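You operate a simulated robot arm through the tools that you are given. There is no shell and no other tool. Be economical: measure what you need, move in short steps, check, and stop when the job is done.

You are at the controls of a simulated two-armed robot. One attempt, no reset.

Task
Take the white tag block from the blue mat on the long bench and put it on the top of the steel parts bench. Push the cabinet drawer shut. Put the black beaker on the lower shelf at the stacking station, toward the line end. Fetch the black boot and set it on the pallet deck. Fetch the diode plate with the green post and set it on top of the cover on the far end of the steel parts bench. Shut the grey drawer. Fetch the green gauge and set it in the red scrap bin. Take the blue spacer and leave it on the lower shelf at the bolting station, toward the line end. Lift the green lid open. The order is free. Set down upright: white tag block, black beaker.

Only the result counts: the job must be done as asked and must still hold three seconds after the hand-in. Knocking over, shifting, dropping, spilling or breaking anything else fails it. A push-on lid holds only when it is set on centred and level and pressed home; a screw cap is set on level and turned clockwise until tight.

Robot
Two 6-joint arms with two-finger parallel grippers on one trunk, on a base that drives. Base frame: it is fixed to the floor where the robot stands at the start and does not move with it; the origin is under the middle of the robot, x ahead of it, y to its left, z up. Units: m, rad, N and s.
The left shoulder is at the start at [0.06, 0.187, 1.147], the right one opposite. With the tool pointing down near the work surface each hand reaches from about 0.26 to 0.62 m from the robot's upright axis, wherever it stands, measured 20 degrees to its own side. Places, roughly: black beaker (7x7x9 cm) [0.5, -1.7, 0.9]; black boot (3x3x3 cm) [0.6, -2.1, 0.9]; blue spacer (4x4x2 cm) [-1.7, 0.8, 0.9]; cabinet drawer [0.6, -0.6, 0.9]; cover [-1.25, -1.75, 1]; diode plate with the green post (9x9x4 cm) [-1.3, -1.6, 0.9]; green gauge (4x4x9 cm) [-1.3, 0.2, 0.9]; green lid [-3.4, -4, 0.7]; grey drawer [-1.7, -3, 0.3]; lower shelf at the bolting station, toward the lin [-3.9, 1.2, 0.9]; lower shelf at the stacking station, toward the li [-3.9, -0.5, 0.9]; pallet deck [-1.4, -4.6, 0.1]; red scrap bin (26x17x6 cm) [-1.4, 0.6, 0.9]; top of the steel parts bench [-1.5, -0.5, 0.9]; white tag block [0.5, 0, 1]. Payload 1.57 kg a hand.
Tool frame (each hand has its own): the origin (TCP) lies between the finger pads and is the grasp point; the fingertips stand 0.03 m ahead of it; z points along the fingers, y is the line along which they close. Largest opening 0.11 m; finger width 0.024, thickness 0.012; the body of the gripper, 0.048 by 0.112 m, starts 0.078 m behind the TCP.
Orientation is that of the tool frame in the base frame, as a unit quaternion [x, y, z, w]. With the fingers straight down and closing along the base's y, the tool's x points along the base's -x, its y along +y and its z along -z.

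Tools
- The arms move only by the tool move_arm. It takes "left_series", "right_series" or both (then of equal length, played together; a hand with none holds still); each is a list that holds one entry, the list of rows, each a list of 6 numbers: the shift along the tool's x, y, z in units of 25 mm (1.0 is 25 mm), then the turn, a rotation vector about the tool's x, y, z in units of 4 degrees (1.0 is 4 degrees). In form: [[[tx, ty, tz, rx, ry, rz], ...]]. A call has 1 to 8 rows; each row shifts and turns the commanded pose from where the row before left it, along the tool's axes as they then stand. "left_hand" and "right_hand" are, for a hand that has rows, the gripper command, from -1 (shut) to 1 (fully open), values between in proportion, set as the call begins (left out, the last holds). A call with a number of a shift or a turn outside -1 to 1 is refused whole. Rows are played at 5 a second. More than 0.05 m and 0.15 rad between two rows, or a gripper value outside its range, and nothing of the call is played. A pose out of reach is approached as far as the arm can. The call stops where the force on the tool passes 40 N (or 10 N more than at its start, if that is more) or the arm is blocked; 0.2 s more then pass. Each finger travels about 0.153 m/s and halts on what it meets, pressing with about 41 N; the grip force reading is that of the motor and also rises with nothing between the fingers. The clock runs only during rows and for 0.2 s after the last one: add rows that do not move to give the fingers time. The reply holds the time, the measured pose of the TCP, the force on the tool along the base axes, the opening and the grip force, in the units named above and with some noise, with the torque about the TCP (base axes, N m) and any sound that the robot's microphone picked up, and new pictures: "show" is both (left out), scene, wrist or none (wrist: the cameras of the hands that moved).
- Cameras (640 x 400 px; columns grow to the right, rows downward): "scene" is now at [0.011, -0.0455, 1.6919]; the picture's right is [-0.56, -0.83, 0.00], its down [-0.66, 0.45, -0.61] and it looks along [0.50, -0.34, -0.80] (base axes); focal length 281 px, centre (320, 200). "left" rides on the left gripper at [0.07, -0.016, -0.141] in its tool frame; the picture's right is [0.23, 0.97, 0.00], its down [-0.86, 0.20, -0.48] and it looks along [-0.47, 0.11, 0.88] (tool axes); focal length 222 px, centre (320, 200). "right" rides on the right gripper at [0.07, 0.016, -0.141] in its tool frame; the picture's right is [-0.23, 0.97, 0.00], its down [-0.86, -0.20, -0.48] and it looks along [-0.47, -0.11, 0.88] (tool axes); focal length 222 px, centre (320, 200). There is no depth. A picture from a camera that has moved, and an enlarged one, comes with that camera's place and axes in the base frame and with its lens. The place of the scene camera against the robot may be out by one fixed shift of up to 0.018 m in any direction.
- slide_trunk(by): slides the trunk up (or, below 0, down) by that many m; the arms and the scene camera ride with it, the base frame stays. It gives what a move gives, with no picture.
- steer(legs): drives the robot by 1 to 6 legs, each [ahead, left, turn to the left] in m, m and rad, along the robot's own axes; the way and the turn of a leg run together, so that a leg with both is an arc; at most 1.5 m and 3.142 rad a leg. The arms and the cameras ride along, it lands a little off, and it stops where it bumps. It gives what a move gives, and a new picture of the scene camera.
- turn_head(pan, tilt): turns the head with the scene camera to pan (to the left, within 1.501 rad either way) and tilt (down, from -0.506 to 1.204), counted from straight ahead of the robot. It gives what a move gives, and a new picture of the scene camera.
- inspect(camera, box): a new picture of the part [left, top, right, bottom] of that camera's present view, enlarged. The clock stands still meanwhile.
- hand_in(): hands the job in; it is judged then, once.

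Go step by step. Nothing tells you exact positions but the pictures and the camera data: compare them with the known pose of the tool, close in by small moves and look again before you grip or let go. The budget is 217 turns and 260 pictures, counting those below and the enlarged ones. Unless the task says otherwise, let go and move clear before handing in.

The tools are called after "Call:" by a JSON object that holds its "method" and its "body". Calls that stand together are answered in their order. move_arm: Moves the arms, as the interface text tells. Its arguments: {"type":"object","properties":{"left_series":{"type":"array"},"left_hand":{"type":"number"},"right_series":{"type":"array"},"right_hand":{"type":"number"},"show":{"type":"string","enum":["both","scene","wrist","none"]}},"required":[]} The other tools are called the same way: slide_trunk (by) slides the trunk up or down; steer (legs) drives the base; turn_head (pan, tilt) turns the head that bears the scene camera; inspect (camera, box) takes an enlarged picture of a part of a camera's view; hand_in () hands the job in.

At the start:

```text
time: 0.0
left_position: [0.4042, -0.0255, 1.103]
left_tcp_rot: [0.0, 1.0, 0.001, 0.0]
left_ft_force: [0.4, -0.4, -0.4]
left_ft_torque: [0.01, 0.01, 0.05]
left_finger_gap: 0.11
left_grasp_force: 0.0
right_position: [0.2982, -0.3971, 1.1184]
right_tcp_rot: [-0.001, 1.0, 0.0, 0.0]
right_ft_force: [-0.3, 0.6, -0.1]
right_ft_torque: [-0.02, 0.01, 0.01]
right_finger_gap: 0.11
right_grasp_force: 0.1
trunk travel left (down, up): [-0.775, 0.215]
robot x, y, heading: [0.0014, 0.0, -0.002]
head pan, tilt: [-0.597, 0.922]
```

scene: 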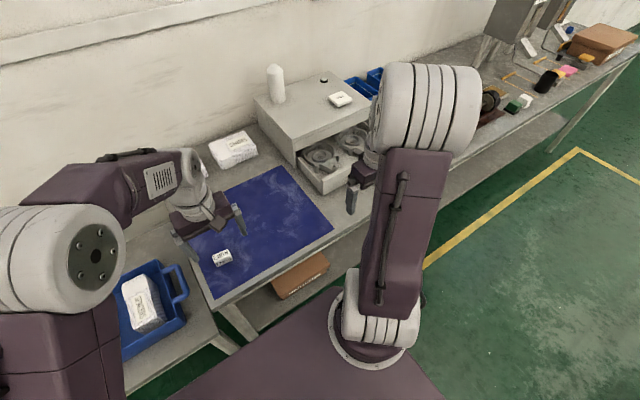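
right: 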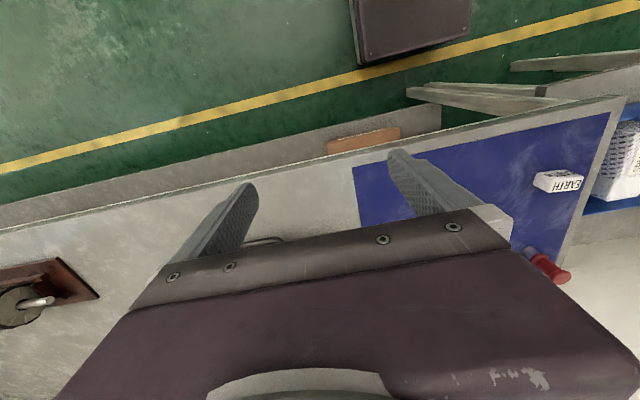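
left: 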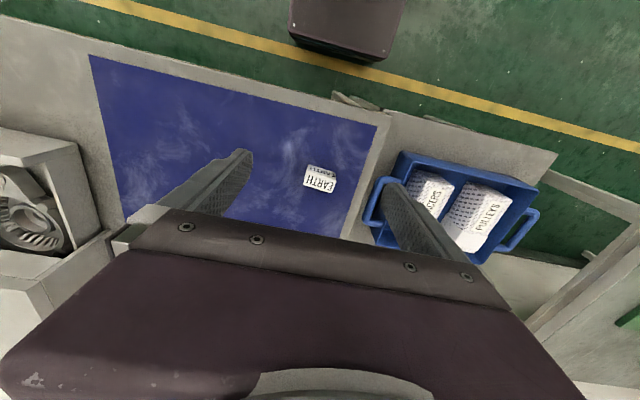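

I take the white tag block (EARTH) to be near [0.48, -0.01, 0.9] on the blue mat. I'll look at it closely before moving, along with the drawer area.

Call:
{"method": "inspect", "body": {"camera": "left", "box": [260, 130, 400, 220]}}

Call:
{"method": "inspect", "body": {"camera": "scene", "box": [160, 40, 420, 320]}}

```text
4.44 times, centred on (330, 175) of left
camera zoom: at [0.3367, -0.0409, 1.2448], right [-0.23, 0.97, 0.0], down [0.86, 0.2, 0.48], along [0.47, 0.11, -0.88], focal length 987 px, centre (276, 311)
```

zoom: 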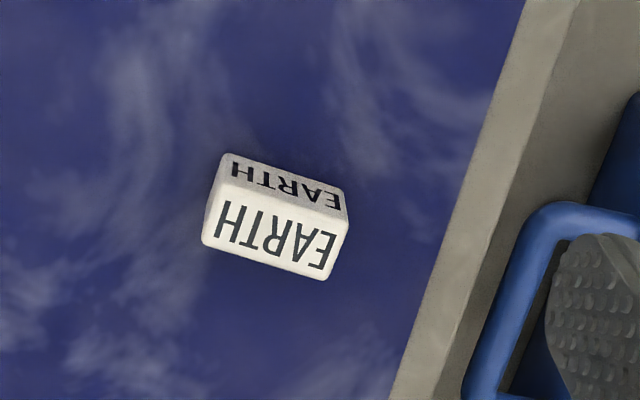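

```text
1.43 times, centred on (290, 180) of scene
camera zoom: at [0.011, -0.0455, 1.6919], right [-0.56, -0.83, 0.0], down [-0.66, 0.45, -0.61], along [0.5, -0.34, -0.8], focal length 401 px, centre (363, 229)
```

zoom: 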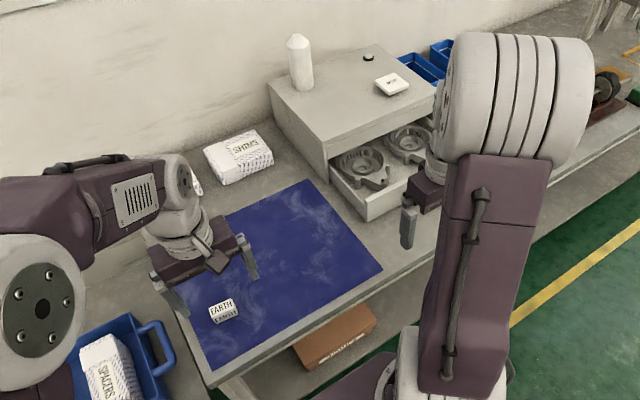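

The block lies along y (about 5 × 2.5 × 2.5 cm), centred near [0.484, -0.008]. Moving the left hand above it and partly down, then I'll look again.

Call:
{"method": "move_arm", "body": {"left_series": [[[-0.8, 0.2, 0, 0, 0, 0], [-0.8, 0.2, 0, 0, 0, 0], [-0.8, 0.2, 0.5, 0, 0, 0], [-0.8, 0.1, 1, 0, 0, 0], [0, 0, 1, 0, 0, 0], [0, 0, 1, 0, 0, 0], [0, 0, 0.5, 0, 0, 0], [0, 0, 0, 0, 0, 0]]], "left_hand": 1, "show": "both"}}

```text
time: 1.8
left_position: [0.4858, -0.0079, 1.0007]
left_tcp_rot: [0.0, 1.0, 0.0, 0.0]
left_ft_force: [0.3, -0.7, -0.4]
left_ft_torque: [0.02, -0.01, 0.02]
left_finger_gap: 0.1099
left_grasp_force: 0.1
right_position: [0.2989, -0.3982, 1.1195]
right_tcp_rot: [0.0, 1.0, 0.0, -0.001]
right_ft_force: [0.6, 0.0, -0.1]
right_ft_torque: [-0.03, 0.0, 0.05]
right_finger_gap: 0.1103
right_grasp_force: 0.1
trunk travel left (down, up): [-0.775, 0.215]
robot x, y, heading: [-0.0028, -0.0, 0.002]
head pan, tilt: [-0.597, 0.922]
camera scene: at [0.0105, -0.0455, 1.6919], right [-0.56, -0.83, 0.0], down [-0.66, 0.45, -0.61], along [0.5, -0.34, -0.8], focal length 281 px, centre (320, 200)
camera left: at [0.4171, -0.0223, 1.1433], right [-0.23, 0.97, 0.0], down [0.86, 0.2, 0.48], along [0.47, 0.11, -0.88], focal length 222 px, centre (320, 200)
```

scene: 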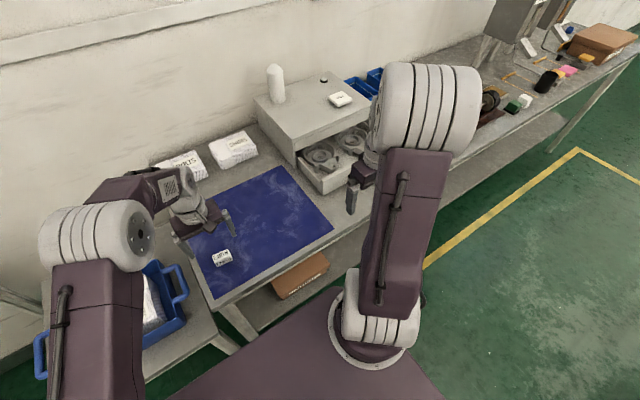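
left: 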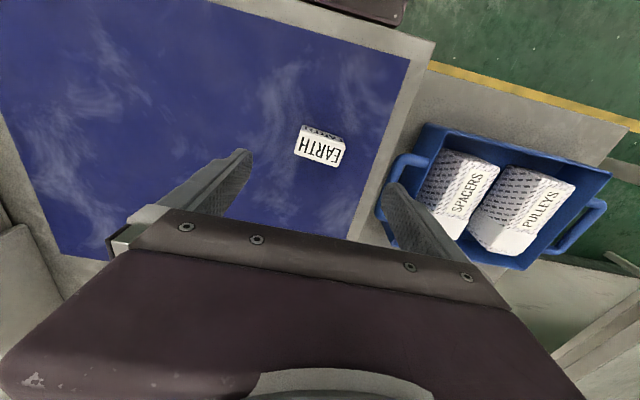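

Block at about x 0.48, y −0.007, with its top near 0.91–0.92. I'll come down to 0.935 and check.

Call:
{"method": "move_arm", "body": {"left_series": [[[0.2, 0, 1, 0, 0, 0], [0, 0, 1, 0, 0, 0], [0, 0, 0.6, 0, 0, 0], [0, 0, 0, 0, 0, 0]]], "show": "wrist"}}

```text
time: 2.8
left_position: [0.4805, -0.0077, 0.9359]
left_tcp_rot: [0.0, 1.0, 0.0, 0.0]
left_ft_force: [-0.6, -0.2, -0.4]
left_ft_torque: [-0.02, 0.0, 0.01]
left_finger_gap: 0.1099
left_grasp_force: 0.0
right_position: [0.2987, -0.3967, 1.1186]
right_tcp_rot: [0.0, 1.0, 0.0, 0.0]
right_ft_force: [0.4, -0.2, 0.4]
right_ft_torque: [0.01, 0.04, -0.02]
right_finger_gap: 0.1099
right_grasp_force: 0.1
trunk travel left (down, up): [-0.775, 0.215]
robot x, y, heading: [-0.0006, 0.0006, -0.002]
head pan, tilt: [-0.597, 0.922]
camera left: at [0.4119, -0.0233, 1.0787], right [-0.23, 0.97, 0.0], down [0.86, 0.2, 0.48], along [0.47, 0.11, -0.88], focal length 222 px, centre (320, 200)
```

left: 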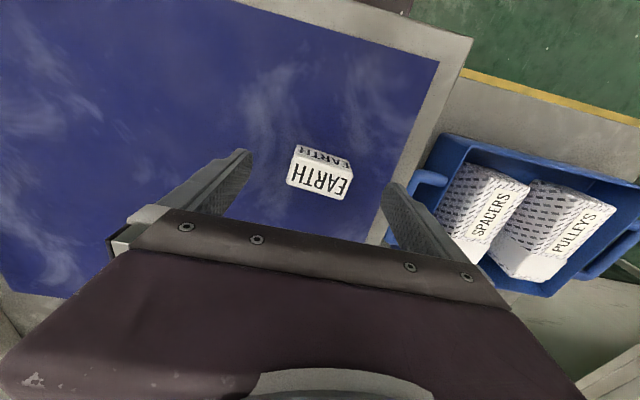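

Block is centred between the fingers; the blue tote's handle is close to the left finger, so I narrow the opening, lower, and grip.

Call:
{"method": "move_arm", "body": {"left_series": [[[0, 0, 0, 0, 0, 0], [0, 0, 0, 0, 0, 0], [0, 0, 0.5, 0, 0, 0], [0, 0, 0.5, 0, 0, 0], [0, 0, 0, 0, 0, 0]]], "left_hand": 0.3, "show": "wrist"}}

Call:
{"method": "move_arm", "body": {"left_series": [[[0, 0, 0, 0, 0, 0], [0, 0, 0, 0, 0, 0], [0, 0, 0, 0, 0, 0]]], "left_hand": -1, "show": "none"}}

```text
time: 4.0
left_position: [0.4821, -0.0071, 0.9121]
left_tcp_rot: [0.0, 1.0, 0.0, 0.0]
left_ft_force: [-0.4, 0.1, -0.3]
left_ft_torque: [0.04, -0.05, -0.04]
left_finger_gap: 0.0717
left_grasp_force: 0.1
right_position: [0.2997, -0.3987, 1.1194]
right_tcp_rot: [0.0, 1.0, 0.0, 0.0]
right_ft_force: [-0.7, -0.1, 0.1]
right_ft_torque: [0.02, 0.01, 0.0]
right_finger_gap: 0.1102
right_grasp_force: 0.0
trunk travel left (down, up): [-0.775, 0.215]
robot x, y, heading: [-0.0007, 0.0004, -0.003]
head pan, tilt: [-0.597, 0.922]
camera left: at [0.4125, -0.0228, 1.0543], right [-0.23, 0.97, 0.0], down [0.85, 0.2, 0.48], along [0.47, 0.11, -0.88], focal length 222 px, centre (320, 200)
```

left: 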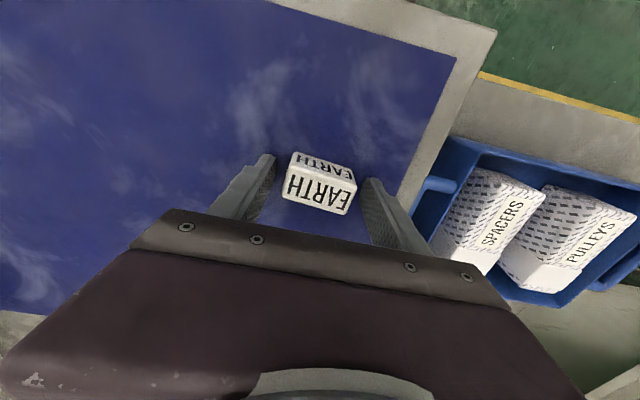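

```text
time: 4.8
left_position: [0.4805, -0.0082, 0.9112]
left_tcp_rot: [0.0, 1.0, 0.0, 0.001]
left_ft_force: [0.3, 0.3, 0.7]
left_ft_torque: [0.03, -0.01, 0.01]
left_finger_gap: 0.0492
left_grasp_force: 40.9
right_position: [0.2982, -0.3982, 1.1181]
right_tcp_rot: [-0.001, 1.0, 0.0, 0.0]
right_ft_force: [-0.6, 0.2, -1.0]
right_ft_torque: [-0.01, 0.01, 0.02]
right_finger_gap: 0.1099
right_grasp_force: 0.0
trunk travel left (down, up): [-0.775, 0.215]
robot x, y, heading: [-0.0028, -0.0006, 0.001]
head pan, tilt: [-0.597, 0.922]
```

Gripped (0.049 m). Lift, pull back toward the robot, and tip of next step: slide right to face the drawer.

Call:
{"method": "move_arm", "body": {"left_series": [[[0, 0, -1, 0, 0, 0], [0, 0, -1, 0, 0, 0], [0, 0, -1, 0, 0, 0], [0, 0, -1, 0, 0, 0], [0.5, 0, -1, 0, 0, 0], [1, 0, -1, 0, 0, 0], [1, 0, -1, 0, 0, 0], [1, 0, -1, 0, 0, 0]]], "show": "none"}}

Call:
{"method": "steer", "body": {"legs": [[0, -0.42, 0]]}}

```text
time: 6.6
left_position: [0.3904, -0.0052, 1.1122]
left_tcp_rot: [0.0, 1.0, 0.0, 0.001]
left_ft_force: [-0.2, 0.6, -0.3]
left_ft_torque: [0.02, -0.02, 0.05]
left_finger_gap: 0.0489
left_grasp_force: 41.2
right_position: [0.2994, -0.3967, 1.1197]
right_tcp_rot: [-0.001, 1.0, 0.0, 0.0]
right_ft_force: [-0.4, -0.3, 0.8]
right_ft_torque: [-0.01, -0.01, 0.0]
right_finger_gap: 0.11
right_grasp_force: 0.0
trunk travel left (down, up): [-0.775, 0.215]
robot x, y, heading: [0.0014, -0.0026, -0.001]
head pan, tilt: [-0.597, 0.922]
```

```text
time: 9.2
left_position: [0.3949, -0.425, 1.1098]
left_tcp_rot: [-0.006, 1.0, -0.001, -0.001]
left_ft_force: [0.2, 0.3, -0.3]
left_ft_torque: [-0.03, -0.03, 0.04]
left_finger_gap: 0.0492
left_grasp_force: 41.2
right_position: [0.3073, -0.8182, 1.1196]
right_tcp_rot: [-0.006, 1.0, -0.001, 0.0]
right_ft_force: [0.5, -0.5, -0.5]
right_ft_torque: [0.0, 0.0, 0.03]
right_finger_gap: 0.1096
right_grasp_force: 0.0
trunk travel left (down, up): [-0.775, 0.215]
robot x, y, heading: [0.0013, -0.4238, 0.013]
head pan, tilt: [-0.597, 0.922]
camera scene: at [0.0141, -0.4693, 1.692], right [-0.55, -0.83, 0.0], down [-0.66, 0.44, -0.61], along [0.5, -0.33, -0.8], focal length 281 px, centre (320, 200)
```

scene: 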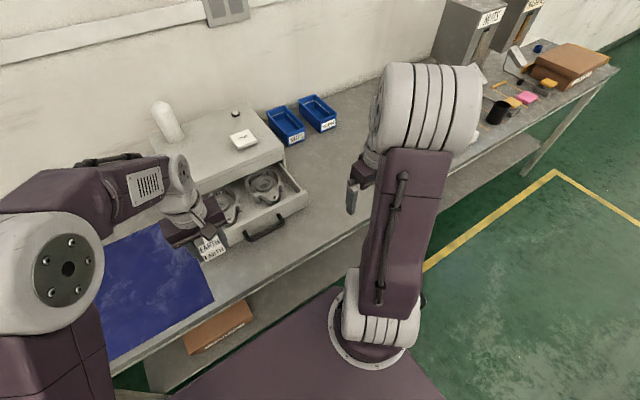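

Drawer front handle is near [0.49, −0.58, 0.93]. I bring the right hand (closed) in front of it, shifting the left hand away to the left.

Call:
{"method": "move_arm", "body": {"right_series": [[[0, 1, 0, 0, 0, 0], [0, 1, 0, 0, 0, 0], [0, 1, 0, 0, 0, 0], [0, 1, 0, 0, 0, 0], [0, 1, 0, 0, 0, 0], [0, 1, 0.2, 0, 0, 0], [0, 1, 0.4, 0, 0, 0], [0, 1, 0.4, 0, 0, 0]]], "left_series": [[[0, 1, 0, 0, 0, 0], [0, 1, 0, 0, 0, 0], [0, 1, 0, 0, 0, 0], [0, 1, 0, 0, 0, 0], [0, 0, 0, 0, 0, 0], [0, 0, 0, 0, 0, 0], [0, 0, 0, 0, 0, 0], [0, 0, 0, 0, 0, 0]]], "right_hand": -1, "show": "none"}}

Call:
{"method": "move_arm", "body": {"right_series": [[[0, 0.8, 0.8, 0, 0, 0], [0, 0.7, 0.8, 0, 0, 0], [0, 0, 0.8, 0, 0, 0], [0, 0, 0.8, 0, 0, 0], [0, 0, 0, 0, 0, 0]]], "show": "both"}}

```text
time: 11.0
left_position: [0.3944, -0.3243, 1.1127]
left_tcp_rot: [-0.006, 1.0, 0.0, -0.001]
left_ft_force: [-0.5, 0.4, 0.1]
left_ft_torque: [0.01, -0.01, -0.05]
left_finger_gap: 0.0489
left_grasp_force: 40.7
right_position: [0.3048, -0.6174, 1.0949]
right_tcp_rot: [-0.006, 1.0, 0.0, 0.0]
right_ft_force: [-0.8, 0.6, -0.7]
right_ft_torque: [-0.01, 0.02, -0.01]
right_finger_gap: 0.0
right_grasp_force: 21.3
trunk travel left (down, up): [-0.775, 0.215]
robot x, y, heading: [0.0011, -0.4266, 0.009]
head pan, tilt: [-0.597, 0.922]
```

```text
time: 12.2
left_position: [0.3941, -0.3255, 1.1107]
left_tcp_rot: [-0.006, 1.0, 0.0, 0.0]
left_ft_force: [-0.1, -0.1, -1.6]
left_ft_torque: [0.0, -0.03, -0.02]
left_finger_gap: 0.0489
left_grasp_force: 41.1
right_position: [0.3036, -0.5819, 1.0124]
right_tcp_rot: [-0.006, 1.0, -0.001, 0.0]
right_ft_force: [0.8, -0.4, 0.1]
right_ft_torque: [0.01, 0.0, 0.03]
right_finger_gap: 0.0002
right_grasp_force: 21.3
trunk travel left (down, up): [-0.775, 0.215]
robot x, y, heading: [-0.0001, -0.4254, 0.009]
head pan, tilt: [-0.597, 0.922]
camera scene: at [0.0137, -0.4704, 1.6919], right [-0.55, -0.83, 0.0], down [-0.66, 0.44, -0.61], along [0.5, -0.33, -0.8], focal length 281 px, centre (320, 200)
camera right: at [0.2334, -0.5669, 1.1561], right [0.22, 0.98, 0.0], down [0.86, -0.19, 0.48], along [0.47, -0.1, -0.88], focal length 222 px, centre (320, 200)
```

scene: 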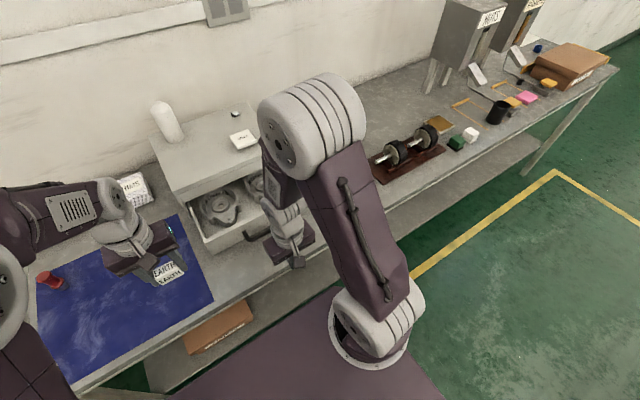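
right: 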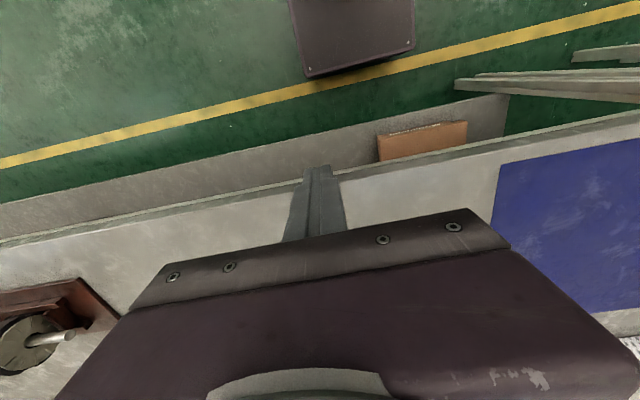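

The wrist camera looks backward from the drawer, so I rely on the scene view; zooming there.

Call:
{"method": "inspect", "body": {"camera": "scene", "box": [150, 100, 330, 280]}}

```text
2.22 times, centred on (240, 190) of scene
camera zoom: at [0.0137, -0.4704, 1.6919], right [-0.55, -0.83, 0.0], down [-0.66, 0.44, -0.61], along [0.5, -0.33, -0.8], focal length 624 px, centre (498, 222)
```

zoom: 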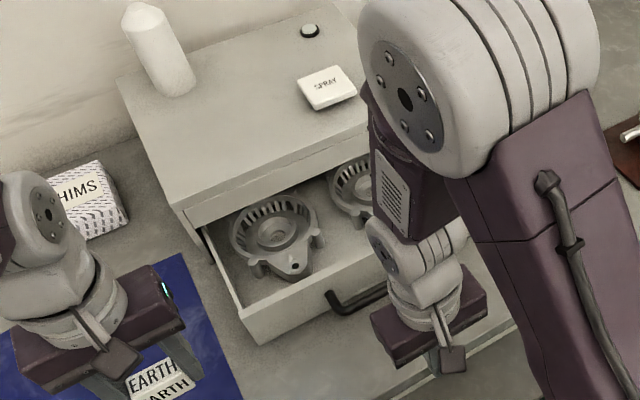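

Drawer front at x≈0.527 (z 0.885–0.976), handle around z 0.92, y −0.58. I lower the closed fingers to z≈0.937 and approach the handle.

Call:
{"method": "move_arm", "body": {"right_series": [[[-1, 0, 0.5, 0, 0, 0], [-1, 0, 0.5, 0, 0, 0], [-1, 0, 0.5, 0, 0, 0], [-1, 0, 0.5, 0, 0, 0], [-1, 0, 0.5, 0, 0, 0], [-0.6, 0, 0.5, 0, 0, 0], [0, 0, 0, 0, 0, 0]]], "show": "scene"}}

Call:
{"method": "inspect", "body": {"camera": "scene", "box": [150, 100, 330, 280]}}

```text
time: 13.8
left_position: [0.3941, -0.3262, 1.1108]
left_tcp_rot: [-0.006, 1.0, 0.0, 0.0]
left_ft_force: [0.7, 0.0, -0.4]
left_ft_torque: [-0.03, 0.01, -0.02]
left_finger_gap: 0.0493
left_grasp_force: 41.3
right_position: [0.4424, -0.5799, 0.9386]
right_tcp_rot: [-0.006, 1.0, 0.0, 0.0]
right_ft_force: [0.3, 0.1, 0.7]
right_ft_torque: [-0.03, 0.03, -0.02]
right_finger_gap: 0.0001
right_grasp_force: 21.3
trunk travel left (down, up): [-0.775, 0.215]
robot x, y, heading: [0.0016, -0.4245, 0.015]
head pan, tilt: [-0.597, 0.922]
camera scene: at [0.0139, -0.4707, 1.6919], right [-0.55, -0.83, 0.0], down [-0.66, 0.44, -0.61], along [0.5, -0.33, -0.8], focal length 281 px, centre (320, 200)
```

scene: 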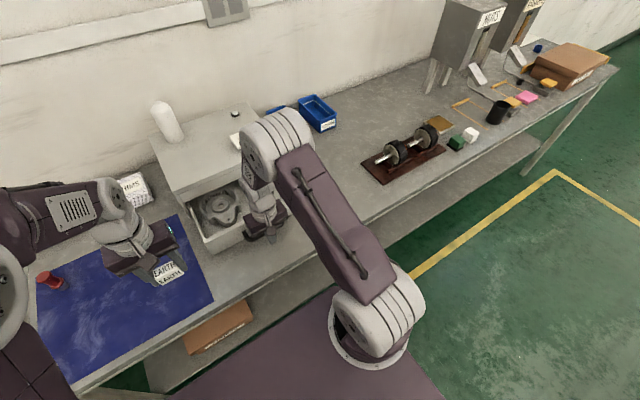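

```text
2.22 times, centred on (240, 190) of scene
camera zoom: at [0.0139, -0.4707, 1.6919], right [-0.55, -0.83, 0.0], down [-0.66, 0.44, -0.61], along [0.5, -0.33, -0.8], focal length 624 px, centre (498, 222)
```

zoom: 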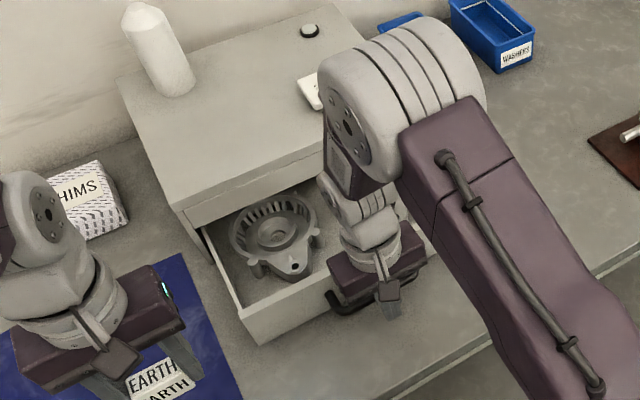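

Now push forward along +x in small steps until resistance rises.

Call:
{"method": "move_arm", "body": {"right_series": [[[-0.8, 0, 0, 0, 0, 0], [-0.8, 0, 0, 0, 0, 0], [-0.8, 0, 0, 0, 0, 0], [-0.8, 0, 0, 0, 0, 0], [-0.8, 0, 0, 0, 0, 0], [-0.6, 0, 0, 0, 0, 0]]], "show": "scene"}}

Call:
{"method": "inspect", "body": {"camera": "scene", "box": [150, 100, 330, 280]}}

```text
time: 15.2
left_position: [0.394, -0.3256, 1.1114]
left_tcp_rot: [-0.007, 1.0, 0.0, -0.001]
left_ft_force: [0.1, -0.6, -0.1]
left_ft_torque: [0.02, 0.02, 0.02]
left_finger_gap: 0.0489
left_grasp_force: 40.9
right_position: [0.5584, -0.5797, 0.9402]
right_tcp_rot: [-0.007, 1.0, 0.001, 0.0]
right_ft_force: [-0.5, -0.7, 1.3]
right_ft_torque: [-0.05, -0.01, 0.01]
right_finger_gap: 0.0001
right_grasp_force: 21.2
trunk travel left (down, up): [-0.775, 0.215]
robot x, y, heading: [0.0026, -0.4222, 0.012]
head pan, tilt: [-0.597, 0.922]
camera scene: at [0.0146, -0.4706, 1.692], right [-0.55, -0.83, 0.0], down [-0.66, 0.44, -0.61], along [0.5, -0.33, -0.8], focal length 281 px, centre (320, 200)
```

scene: 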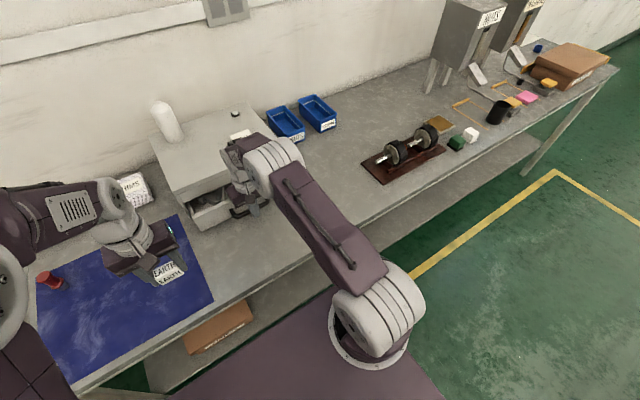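

```text
2.22 times, centred on (240, 190) of scene
camera zoom: at [0.0146, -0.4706, 1.692], right [-0.55, -0.83, 0.0], down [-0.66, 0.44, -0.61], along [0.5, -0.33, -0.8], focal length 624 px, centre (498, 222)
```

zoom: 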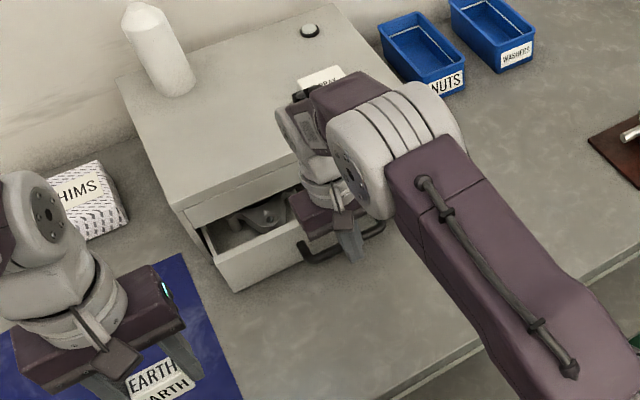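

The drawer is sliding in, about half done. Continue pushing.

Call:
{"method": "move_arm", "body": {"right_series": [[[-0.6, 0, 0, 0, 0, 0], [-0.6, 0, 0, 0, 0, 0], [-0.6, 0, 0, 0, 0, 0], [-0.4, 0, 0, 0, 0, 0], [0, 0, 0, 0, 0, 0]]], "show": "none"}}

Call:
{"method": "inspect", "body": {"camera": "scene", "box": [150, 100, 330, 280]}}

```text
time: 16.4
left_position: [0.3934, -0.3266, 1.1119]
left_tcp_rot: [-0.006, 1.0, 0.0, 0.001]
left_ft_force: [0.1, 0.0, -0.8]
left_ft_torque: [0.0, 0.02, 0.02]
left_finger_gap: 0.0491
left_grasp_force: 40.8
right_position: [0.599, -0.58, 0.9391]
right_tcp_rot: [-0.007, 1.0, 0.0, 0.0]
right_ft_force: [-2.7, 0.3, -0.5]
right_ft_torque: [-0.01, 0.05, -0.03]
right_finger_gap: 0.0001
right_grasp_force: 21.5
right hand out of reach, approached as far as the arm can: row 3, 4
trunk travel left (down, up): [-0.775, 0.215]
robot x, y, heading: [0.0053, -0.4271, 0.011]
head pan, tilt: [-0.597, 0.922]
```

```text
2.22 times, centred on (240, 190) of scene
camera zoom: at [0.0137, -0.4708, 1.6919], right [-0.55, -0.83, 0.0], down [-0.66, 0.44, -0.61], along [0.5, -0.33, -0.8], focal length 624 px, centre (498, 222)
```

zoom: 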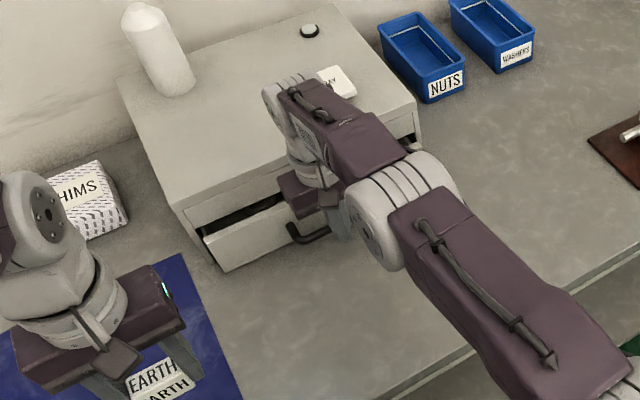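

Right hand at its reach limit with a few centimetres of gap left. I back the hand off a little, drive forward 6 cm, and continue.

Call:
{"method": "move_arm", "body": {"right_series": [[[1, 0, 0, 0, 0, 0], [1, 0, 0, 0, 0, 0], [1, 0, 0, 0, 0, 0], [1, 0, 0, 0, 0, 0]]], "show": "none"}}

Call:
{"method": "steer", "body": {"legs": [[0.06, 0, 0]]}}

```text
time: 17.4
left_position: [0.3928, -0.3249, 1.1108]
left_tcp_rot: [-0.006, 1.0, 0.0, 0.0]
left_ft_force: [-0.6, 0.4, -1.8]
left_ft_torque: [0.01, -0.01, -0.02]
left_finger_gap: 0.0488
left_grasp_force: 41.2
right_position: [0.4994, -0.5792, 0.9407]
right_tcp_rot: [-0.006, 1.0, -0.001, 0.0]
right_ft_force: [-0.5, -0.9, -0.7]
right_ft_torque: [-0.01, -0.02, 0.01]
right_finger_gap: 0.0
right_grasp_force: 20.6
trunk travel left (down, up): [-0.775, 0.215]
robot x, y, heading: [0.0022, -0.4226, 0.01]
head pan, tilt: [-0.597, 0.922]
```

```text
time: 18.4
left_position: [0.4489, -0.3257, 1.1122]
left_tcp_rot: [-0.007, 1.0, 0.0, 0.001]
left_ft_force: [-0.2, -0.2, -0.3]
left_ft_torque: [-0.02, -0.05, 0.01]
left_finger_gap: 0.0491
left_grasp_force: 41.0
right_position: [0.5557, -0.5793, 0.9412]
right_tcp_rot: [-0.006, 1.0, 0.0, 0.002]
right_ft_force: [0.2, 0.5, 0.0]
right_ft_torque: [0.0, -0.03, 0.01]
right_finger_gap: 0.0004
right_grasp_force: 20.8
trunk travel left (down, up): [-0.775, 0.215]
robot x, y, heading: [0.062, -0.4276, 0.015]
head pan, tilt: [-0.597, 0.922]
camera scene: at [0.0666, -0.47, 1.692], right [-0.55, -0.83, 0.0], down [-0.66, 0.44, -0.61], along [0.51, -0.33, -0.79], focal length 281 px, centre (320, 200)
```

scene: 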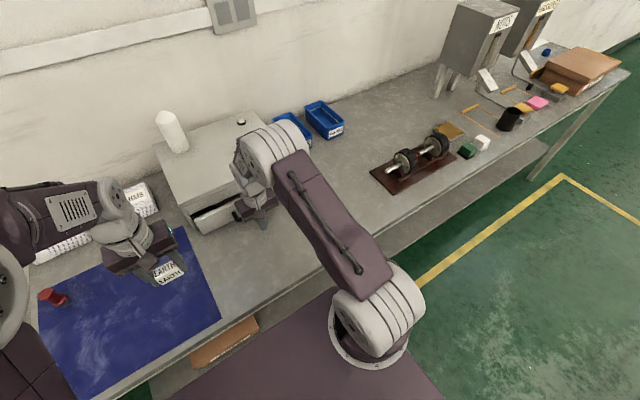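

Call:
{"method": "move_arm", "body": {"right_series": [[[-0.8, 0, 0, 0, 0, 0], [-0.8, 0, 0, 0, 0, 0], [-0.5, 0, 0, 0, 0, 0], [-0.5, 0, 0, 0, 0, 0], [-0.4, 0, 0, 0, 0, 0], [-0.4, 0, 0, 0, 0, 0], [-0.4, 0, 0, 0, 0, 0], [-0.3, 0, 0, 0, 0, 0]]], "show": "none"}}

Call:
{"method": "inspect", "body": {"camera": "scene", "box": [150, 100, 330, 280]}}

```text
time: 19.7
left_position: [0.4504, -0.3252, 1.1119]
left_tcp_rot: [-0.005, 1.0, 0.001, 0.0]
left_ft_force: [0.5, -0.8, -0.5]
left_ft_torque: [-0.03, 0.03, 0.03]
left_finger_gap: 0.0491
left_grasp_force: 41.2
right_position: [0.6228, -0.5778, 0.9341]
right_tcp_rot: [-0.007, 1.0, 0.0, -0.02]
right_ft_force: [-25.0, 0.5, 13.4]
right_ft_torque: [-0.02, 1.25, 0.01]
right_finger_gap: 0.0
right_grasp_force: 21.2
trunk travel left (down, up): [-0.775, 0.215]
robot x, y, heading: [0.0598, -0.4263, 0.009]
head pan, tilt: [-0.597, 0.922]
stopped in row 6 (right hand): the force on the tool passed its limit (the readings are from after the stop); the commanded pose is now the measured one
```

```text
2.22 times, centred on (240, 190) of scene
camera zoom: at [0.069, -0.4695, 1.6923], right [-0.55, -0.83, 0.0], down [-0.66, 0.44, -0.61], along [0.51, -0.33, -0.79], focal length 624 px, centre (498, 222)
```

zoom: 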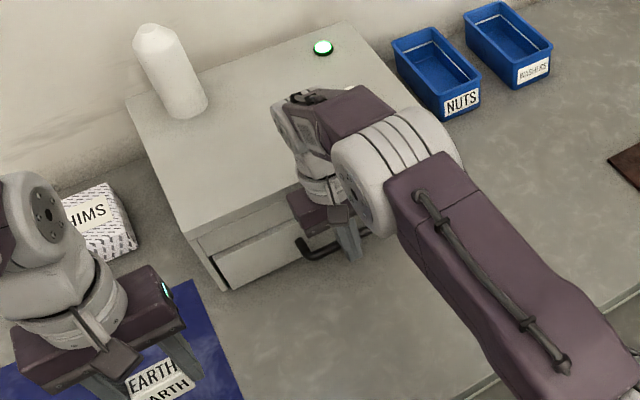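

The cabinet's green lamp is lit — the drawer is shut. I back off and raise the right hand, then drive right toward the beaker.

Call:
{"method": "move_arm", "body": {"right_series": [[[1, 0, 0, 0, 0, 0], [1, 0, 0, 0, 0, 0], [1, 0, -0.5, 0, 0, 0], [1, 0, -1, 0, 0, 0], [1, 0, -1, 0, 0, 0], [1, 0, -1, 0, 0, 0], [1, -1, -1, 0, 0, 0], [1, -1, -1, 0, 0, 0]]], "show": "none"}}

Call:
{"method": "move_arm", "body": {"right_series": [[[0.6, -1, -0.5, 0, 0, 0], [0.6, -1, -0.5, 0, 0, 0], [0, -1, -0.5, 0, 0, 0], [0, -1, 0, 0, 0, 0], [0, -1, 0, 0, 0, 0]]], "left_series": [[[1, 0, 0, 0, 0, 0], [1, 0, 0, 0, 0, 0], [1, 0, 0, 0, 0, 0], [0, 0, 0, 0, 0, 0], [0, 0, 0, 0, 0, 0]]], "show": "none"}}

Call:
{"method": "steer", "body": {"legs": [[-0.06, 0, 0], [0, -1.05, 0]]}}

```text
time: 21.5
left_position: [0.4504, -0.3258, 1.1106]
left_tcp_rot: [-0.006, 1.0, 0.0, 0.002]
left_ft_force: [0.0, -0.1, -1.2]
left_ft_torque: [0.0, 0.01, 0.03]
left_finger_gap: 0.049
left_grasp_force: 40.5
right_position: [0.4315, -0.6305, 1.0787]
right_tcp_rot: [-0.005, 1.0, 0.0, -0.012]
right_ft_force: [0.1, -0.5, 0.2]
right_ft_torque: [0.0, -0.01, 0.0]
right_finger_gap: 0.0001
right_grasp_force: 21.5
trunk travel left (down, up): [-0.775, 0.215]
robot x, y, heading: [0.0582, -0.425, 0.013]
head pan, tilt: [-0.597, 0.922]
```

```text
time: 22.7
left_position: [0.3779, -0.327, 1.1106]
left_tcp_rot: [-0.005, 1.0, 0.0, 0.0]
left_ft_force: [-0.5, 0.2, -0.2]
left_ft_torque: [0.0, 0.04, -0.02]
left_finger_gap: 0.0492
left_grasp_force: 41.1
right_position: [0.4054, -0.7591, 1.1155]
right_tcp_rot: [-0.006, 1.0, 0.0, -0.012]
right_ft_force: [0.2, 0.4, 0.0]
right_ft_torque: [0.0, -0.01, -0.01]
right_finger_gap: 0.0003
right_grasp_force: 21.3
trunk travel left (down, up): [-0.775, 0.215]
robot x, y, heading: [0.0596, -0.4234, 0.015]
head pan, tilt: [-0.597, 0.922]
```

```text
time: 28.8
left_position: [0.3334, -1.3974, 1.1105]
left_tcp_rot: [-0.01, 1.0, 0.0, 0.0]
left_ft_force: [1.4, -0.9, -1.5]
left_ft_torque: [-0.02, 0.02, 0.03]
left_finger_gap: 0.0491
left_grasp_force: 41.0
right_position: [0.3661, -1.8294, 1.117]
right_tcp_rot: [-0.01, 1.0, 0.0, -0.013]
right_ft_force: [-0.2, 0.0, -0.5]
right_ft_torque: [-0.02, 0.01, 0.01]
right_finger_gap: 0.0
right_grasp_force: 21.2
trunk travel left (down, up): [-0.775, 0.215]
robot x, y, heading: [0.0177, -1.499, 0.024]
head pan, tilt: [-0.597, 0.922]
camera scene: at [0.0294, -1.5442, 1.6919], right [-0.55, -0.84, 0.0], down [-0.67, 0.43, -0.61], along [0.51, -0.33, -0.8], focal length 281 px, centre (320, 200)
```

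scene: 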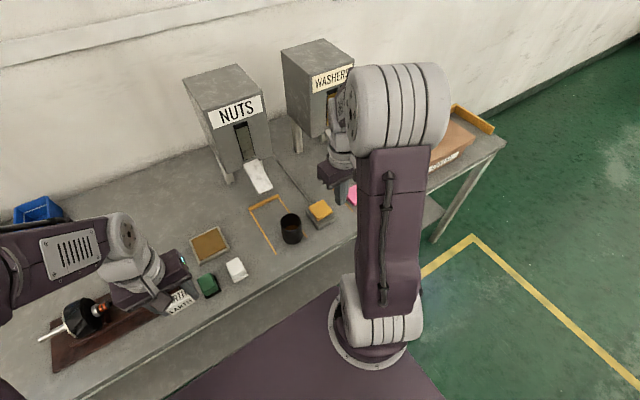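

Beaker at about [0.474, −1.722]. I move the right hand above it (leveling a 1.5° tilt) with the fingers open and look through the wrist camera.

Call:
{"method": "move_arm", "body": {"right_series": [[[-0.8, 0.8, 0, 0, -0.37, 0], [-0.8, 0.9, 0, 0, 0, 0], [-0.8, 0.9, 0, 0, 0, 0], [-0.8, 0.9, 0.5, 0, 0, 0], [-0.8, 0.8, 0.8, 0, 0, 0], [-0.3, 0, 0.9, 0, 0, 0], [0, 0, 0, 0, 0, 0]]], "right_hand": 1, "show": "both"}}

```text
time: 30.4
left_position: [0.3324, -1.398, 1.1108]
left_tcp_rot: [-0.011, 1.0, 0.0, 0.0]
left_ft_force: [0.6, 0.0, -1.4]
left_ft_torque: [0.03, 0.0, 0.01]
left_finger_gap: 0.0488
left_grasp_force: 40.7
right_position: [0.4683, -1.718, 1.0596]
right_tcp_rot: [-0.01, 1.0, 0.0, 0.0]
right_ft_force: [-0.2, 0.1, 0.2]
right_ft_torque: [-0.02, -0.02, 0.01]
right_finger_gap: 0.11
right_grasp_force: 0.0
trunk travel left (down, up): [-0.775, 0.215]
robot x, y, heading: [0.0164, -1.4989, 0.019]
head pan, tilt: [-0.597, 0.922]
camera scene: at [0.0288, -1.5446, 1.6919], right [-0.55, -0.84, 0.0], down [-0.67, 0.43, -0.61], along [0.51, -0.33, -0.8], focal length 281 px, centre (320, 200)
camera right: at [0.3997, -1.7041, 1.2017], right [0.21, 0.98, 0.0], down [0.86, -0.18, 0.48], along [0.47, -0.1, -0.88], focal length 222 px, centre (320, 200)
```

scene: 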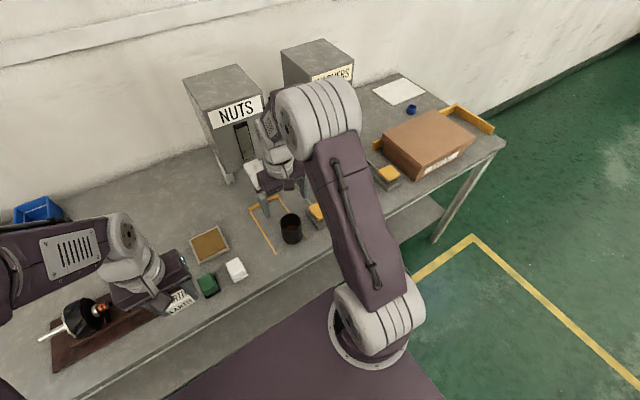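
right: 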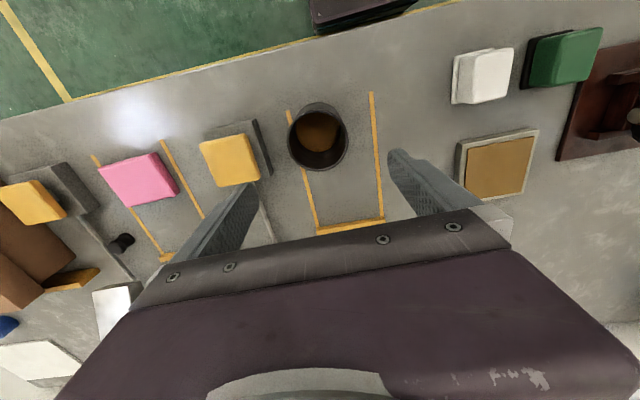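

The wrist view shows the beaker at about [0.45, −1.717]; the small black boot is near [0.58, −2.10]. I center, narrow the opening to ~0.092 and descend partway.

Call:
{"method": "move_arm", "body": {"right_series": [[[0.7, 0, 0, 0, 0, 0], [0, 0, 0, 0, 0, 0], [0, 0, 0.7, 0, 0, 0], [0, 0, 0.7, 0, 0, 0], [0, 0, 0, 0, 0, 0]]], "right_hand": 0.65, "show": "wrist"}}

```text
time: 31.6
left_position: [0.3333, -1.3979, 1.1112]
left_tcp_rot: [-0.01, 1.0, 0.0, 0.0]
left_ft_force: [1.4, -0.1, -0.3]
left_ft_torque: [0.01, 0.0, 0.03]
left_finger_gap: 0.0488
left_grasp_force: 40.5
right_position: [0.4529, -1.7194, 1.0252]
right_tcp_rot: [-0.011, 1.0, -0.001, 0.0]
right_ft_force: [-0.3, 0.2, 0.4]
right_ft_torque: [-0.01, -0.01, 0.0]
right_finger_gap: 0.091
right_grasp_force: 0.0
trunk travel left (down, up): [-0.775, 0.215]
robot x, y, heading: [0.0179, -1.5015, 0.025]
head pan, tilt: [-0.597, 0.922]
camera right: at [0.383, -1.706, 1.1679], right [0.21, 0.98, 0.0], down [0.86, -0.18, 0.48], along [0.47, -0.1, -0.88], focal length 222 px, centre (320, 200)
```

right: 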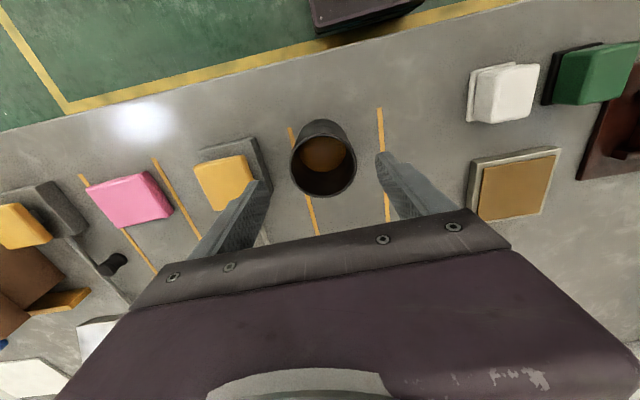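

Aligned with the beaker, clear of the yellow block by about 2 cm. Descend and grip.

Call:
{"method": "move_arm", "body": {"right_series": [[[-0.3, 0, 0.8, 0, 0, 0], [0, 0, 0.8, 0, 0, 0], [0, 0, 0.8, 0, 0, 0], [0, 0, 0.8, 0, 0, 0], [0, 0, 0.5, 0, 0, 0], [0, 0, 0, 0, 0, 0]]], "show": "wrist"}}

```text
time: 33.0
left_position: [0.3327, -1.3978, 1.1108]
left_tcp_rot: [-0.011, 1.0, 0.0, 0.0]
left_ft_force: [0.4, -0.5, -0.2]
left_ft_torque: [-0.01, -0.02, 0.0]
left_finger_gap: 0.0491
left_grasp_force: 41.1
right_position: [0.4605, -1.7208, 0.9342]
right_tcp_rot: [-0.011, 1.0, 0.0, 0.0]
right_ft_force: [-0.7, -0.5, -1.0]
right_ft_torque: [0.01, -0.05, 0.01]
right_finger_gap: 0.0907
right_grasp_force: 0.3
trunk travel left (down, up): [-0.775, 0.215]
robot x, y, heading: [0.0184, -1.4973, 0.019]
head pan, tilt: [-0.597, 0.922]
camera right: at [0.3909, -1.7065, 1.0763], right [0.21, 0.98, 0.0], down [0.86, -0.18, 0.48], along [0.47, -0.1, -0.88], focal length 222 px, centre (320, 200)
```

right: 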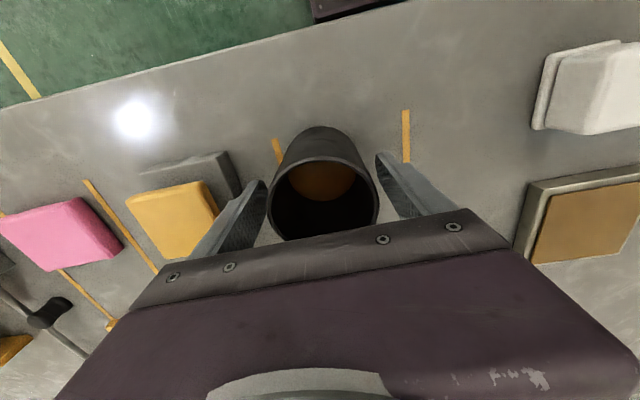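

Centered; grip and lift gently (it may hold something).

Call:
{"method": "move_arm", "body": {"right_series": [[[0, 0, 0, 0, 0, 0], [0, 0, 0, 0, 0, 0], [0, 0, 0, 0, 0, 0]]], "right_hand": -1, "show": "none"}}

Call:
{"method": "move_arm", "body": {"right_series": [[[0, 0, -0.4, 0, 0, 0], [0, 0, -0.6, 0, 0, 0], [0, 0, -0.8, 0, 0, 0], [0, 0, -0.8, 0, 0, 0], [0, 0, -0.8, 0, 0, 0], [0, 0, -0.8, 0, 0, 0], [0, 0, -0.6, 0, 0, 0], [0, 0, -0.4, 0, 0, 0]]], "show": "wrist"}}

```text
time: 33.8
left_position: [0.3328, -1.3982, 1.1096]
left_tcp_rot: [-0.011, 1.0, 0.0, 0.0]
left_ft_force: [0.4, -1.4, -0.1]
left_ft_torque: [-0.03, 0.0, -0.03]
left_finger_gap: 0.0489
left_grasp_force: 40.8
right_position: [0.4607, -1.7218, 0.9338]
right_tcp_rot: [-0.011, 1.0, 0.0, 0.0]
right_ft_force: [0.6, 0.1, 0.5]
right_ft_torque: [-0.03, -0.02, -0.01]
right_finger_gap: 0.0613
right_grasp_force: 41.1
trunk travel left (down, up): [-0.775, 0.215]
robot x, y, heading: [0.0199, -1.4976, 0.021]
head pan, tilt: [-0.597, 0.922]
```

```text
time: 35.6
left_position: [0.3346, -1.3989, 1.1114]
left_tcp_rot: [-0.01, 1.0, 0.001, -0.001]
left_ft_force: [0.1, 0.0, -0.4]
left_ft_torque: [0.01, 0.0, 0.0]
left_finger_gap: 0.049
left_grasp_force: 41.1
right_position: [0.4604, -1.719, 1.0644]
right_tcp_rot: [-0.011, 1.0, 0.0, 0.0]
right_ft_force: [0.3, -1.1, 0.4]
right_ft_torque: [-0.01, 0.0, -0.01]
right_finger_gap: 0.0614
right_grasp_force: 41.1
trunk travel left (down, up): [-0.775, 0.215]
robot x, y, heading: [0.0205, -1.4969, 0.021]
head pan, tilt: [-0.597, 0.922]
camera right: at [0.3905, -1.7056, 1.2061], right [0.21, 0.98, 0.0], down [0.86, -0.18, 0.48], along [0.47, -0.1, -0.88], focal length 222 px, centre (320, 200)
```

right: 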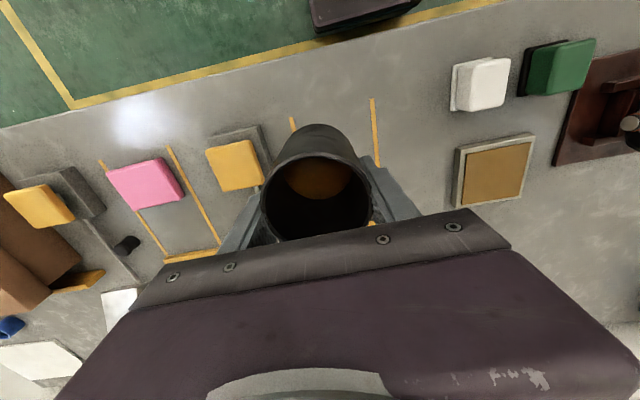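

Beaker held. I retract both hands, back away from the bench, and turn half around to face the steel parts bench.

Call:
{"method": "move_arm", "body": {"right_series": [[[0.5, 0, -0.5, 0, 0, 0], [0.8, 0, -0.5, 0, 0, 0], [0.8, 0, -0.5, 0, 0, 0], [0.8, 0, -0.5, 0, 0, 0], [0.8, 0, -0.3, 0, 0, 0], [0.4, 0, 0, 0, 0, 0]]], "show": "none"}}

Call:
{"method": "steer", "body": {"legs": [[-0.4, 0, 0], [0, 0, 1.57], [0, 0, 1.57]]}}

```text
time: 37.0
left_position: [0.3346, -1.3975, 1.1101]
left_tcp_rot: [-0.01, 1.0, 0.001, 0.0]
left_ft_force: [-0.7, -0.2, -0.7]
left_ft_torque: [-0.01, -0.01, 0.0]
left_finger_gap: 0.049
left_grasp_force: 41.0
right_position: [0.3564, -1.7216, 1.1192]
right_tcp_rot: [-0.01, 1.0, 0.0, 0.0]
right_ft_force: [0.4, 0.6, -1.1]
right_ft_torque: [0.01, -0.02, -0.05]
right_finger_gap: 0.0611
right_grasp_force: 40.7
trunk travel left (down, up): [-0.775, 0.215]
robot x, y, heading: [0.0164, -1.4996, 0.021]
head pan, tilt: [-0.597, 0.922]
```

```text
time: 47.1
left_position: [-0.6937, -1.6086, 1.1101]
left_tcp_rot: [1.0, 0.008, 0.0, 0.001]
left_ft_force: [-0.2, -0.4, -0.7]
left_ft_torque: [-0.01, -0.05, 0.01]
left_finger_gap: 0.049
left_grasp_force: 40.7
right_position: [-0.7169, -1.2845, 1.1207]
right_tcp_rot: [1.0, 0.009, 0.0, -0.001]
right_ft_force: [-0.3, -0.4, -0.6]
right_ft_torque: [-0.01, 0.01, -0.01]
right_finger_gap: 0.0603
right_grasp_force: 41.0
trunk travel left (down, up): [-0.775, 0.215]
robot x, y, heading: [-0.3788, -1.5086, -3.118]
head pan, tilt: [-0.597, 0.922]
camera scene: at [-0.3705, -1.469, 1.6919], right [0.55, 0.84, 0.0], down [0.67, -0.44, -0.61], along [-0.51, 0.33, -0.8], focal length 281 px, centre (320, 200)
```

scene: 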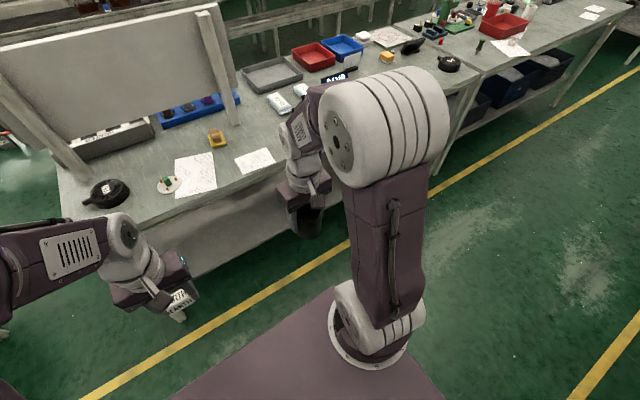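

Facing the steel bench I can see the diode plate near [-1.26, −1.57] and the black cover near [-1.3, −1.77]. I drive right along the bench to y≈−0.6 to set down the tag block.

Call:
{"method": "steer", "body": {"legs": [[0, -0.85, 0], [0.18, 0, -0.024]]}}

Call:
{"method": "turn_head", "body": {"pan": 0.0, "tilt": 0.85}}

```text
time: 52.7
left_position: [-0.8908, -0.7613, 1.1113]
left_tcp_rot: [1.0, 0.004, -0.001, -0.001]
left_ft_force: [-0.3, -0.7, 0.1]
left_ft_torque: [-0.01, 0.02, -0.02]
left_finger_gap: 0.049
left_grasp_force: 40.7
right_position: [-0.9083, -0.4376, 1.1217]
right_tcp_rot: [1.0, 0.003, -0.001, 0.0]
right_ft_force: [1.2, -0.4, -0.5]
right_ft_torque: [-0.02, 0.01, 0.0]
right_finger_gap: 0.0603
right_grasp_force: 40.6
trunk travel left (down, up): [-0.775, 0.215]
robot x, y, heading: [-0.5757, -0.6633, -3.135]
head pan, tilt: [-0.597, 0.922]
camera scene: at [-0.5646, -0.6269, 1.692], right [0.56, 0.83, 0.0], down [0.66, -0.44, -0.61], along [-0.5, 0.34, -0.79], focal length 281 px, centre (320, 200)
```

scene: 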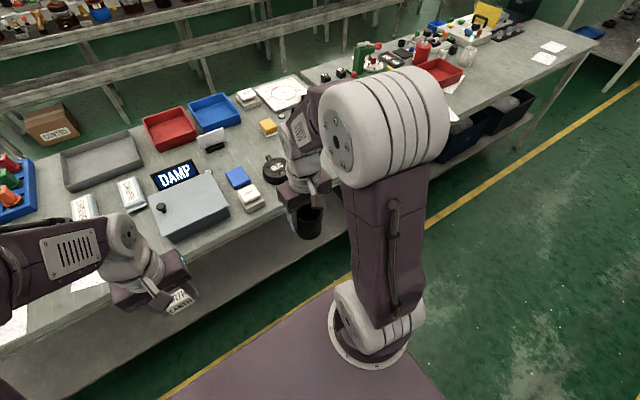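

```text
time: 53.7
left_position: [-0.8919, -0.7619, 1.1114]
left_tcp_rot: [1.0, 0.004, 0.0, 0.0]
left_ft_force: [-0.3, -0.4, -0.5]
left_ft_torque: [0.0, 0.02, -0.01]
left_finger_gap: 0.0489
left_grasp_force: 41.7
right_position: [-0.9117, -0.4373, 1.1202]
right_tcp_rot: [1.0, 0.004, 0.0, 0.0]
right_ft_force: [0.3, 0.3, -1.8]
right_ft_torque: [0.0, 0.0, -0.03]
right_finger_gap: 0.0604
right_grasp_force: 40.9
trunk travel left (down, up): [-0.775, 0.215]
robot x, y, heading: [-0.5754, -0.6628, -3.137]
head pan, tilt: [0.0, 0.85]
camera scene: at [-0.5841, -0.6683, 1.6973], right [-0.01, 1.0, 0.0], down [0.75, 0.0, -0.66], along [-0.66, 0.0, -0.75], focal length 281 px, centre (320, 200)
```

scene: 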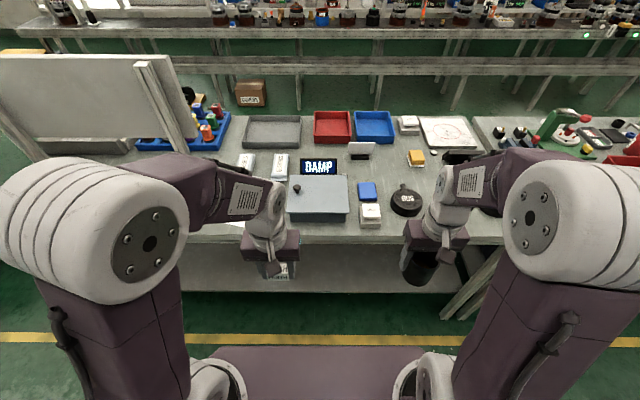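

The bench near edge is at x≈−1.12. I drive closer and slightly right to see the free space around the BUS disc.

Call:
{"method": "steer", "body": {"legs": [[0.2, -0.12, 0]]}}

Call:
{"method": "turn_head", "body": {"pan": 0.0, "tilt": 0.95}}

```text
time: 55.4
left_position: [-1.0953, -0.6439, 1.1114]
left_tcp_rot: [1.0, 0.005, -0.001, 0.0]
left_ft_force: [0.1, -0.1, -0.7]
left_ft_torque: [0.04, 0.02, 0.01]
left_finger_gap: 0.0492
left_grasp_force: 41.1
right_position: [-1.1158, -0.3208, 1.1199]
right_tcp_rot: [1.0, 0.005, 0.0, -0.001]
right_ft_force: [0.4, 0.7, -1.6]
right_ft_torque: [-0.01, 0.0, -0.02]
right_finger_gap: 0.0604
right_grasp_force: 40.8
trunk travel left (down, up): [-0.775, 0.215]
robot x, y, heading: [-0.7835, -0.542, -3.134]
head pan, tilt: [0.0, 0.85]
camera scene: at [-0.7872, -0.5502, 1.6974], right [-0.01, 1.0, 0.0], down [0.75, 0.01, -0.66], along [-0.66, -0.01, -0.75], focal length 281 px, centre (320, 200)
```

scene: 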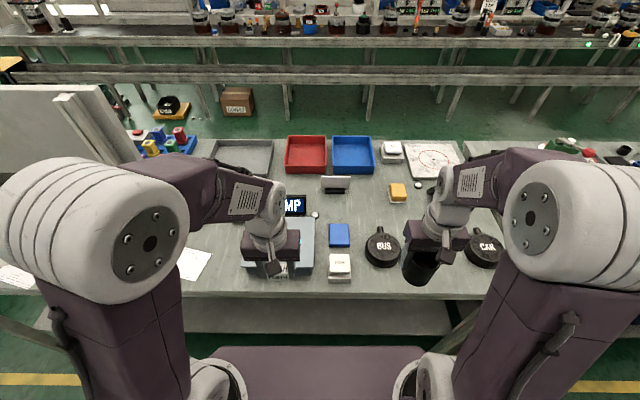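

```text
time: 56.1
left_position: [-1.0969, -0.6439, 1.1095]
left_tcp_rot: [1.0, 0.005, 0.001, 0.0]
left_ft_force: [-0.4, 0.5, 0.4]
left_ft_torque: [0.03, 0.01, 0.0]
left_finger_gap: 0.049
left_grasp_force: 41.4
right_position: [-1.1161, -0.3185, 1.1191]
right_tcp_rot: [1.0, 0.005, 0.0, 0.0]
right_ft_force: [0.0, -0.4, -1.0]
right_ft_torque: [-0.03, 0.0, -0.01]
right_finger_gap: 0.0608
right_grasp_force: 41.3
trunk travel left (down, up): [-0.775, 0.215]
robot x, y, heading: [-0.779, -0.5433, -3.139]
head pan, tilt: [0.0, 0.949]
camera scene: at [-0.784, -0.5488, 1.6898], right [-0.01, 1.0, 0.0], down [0.81, 0.01, -0.58], along [-0.58, -0.01, -0.81], focal length 281 px, centre (320, 200)
```

scene: 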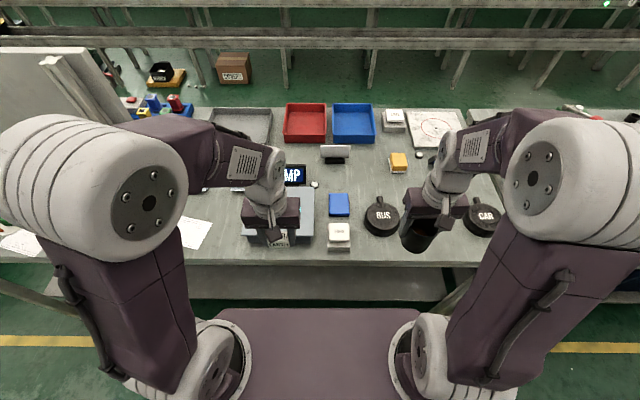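

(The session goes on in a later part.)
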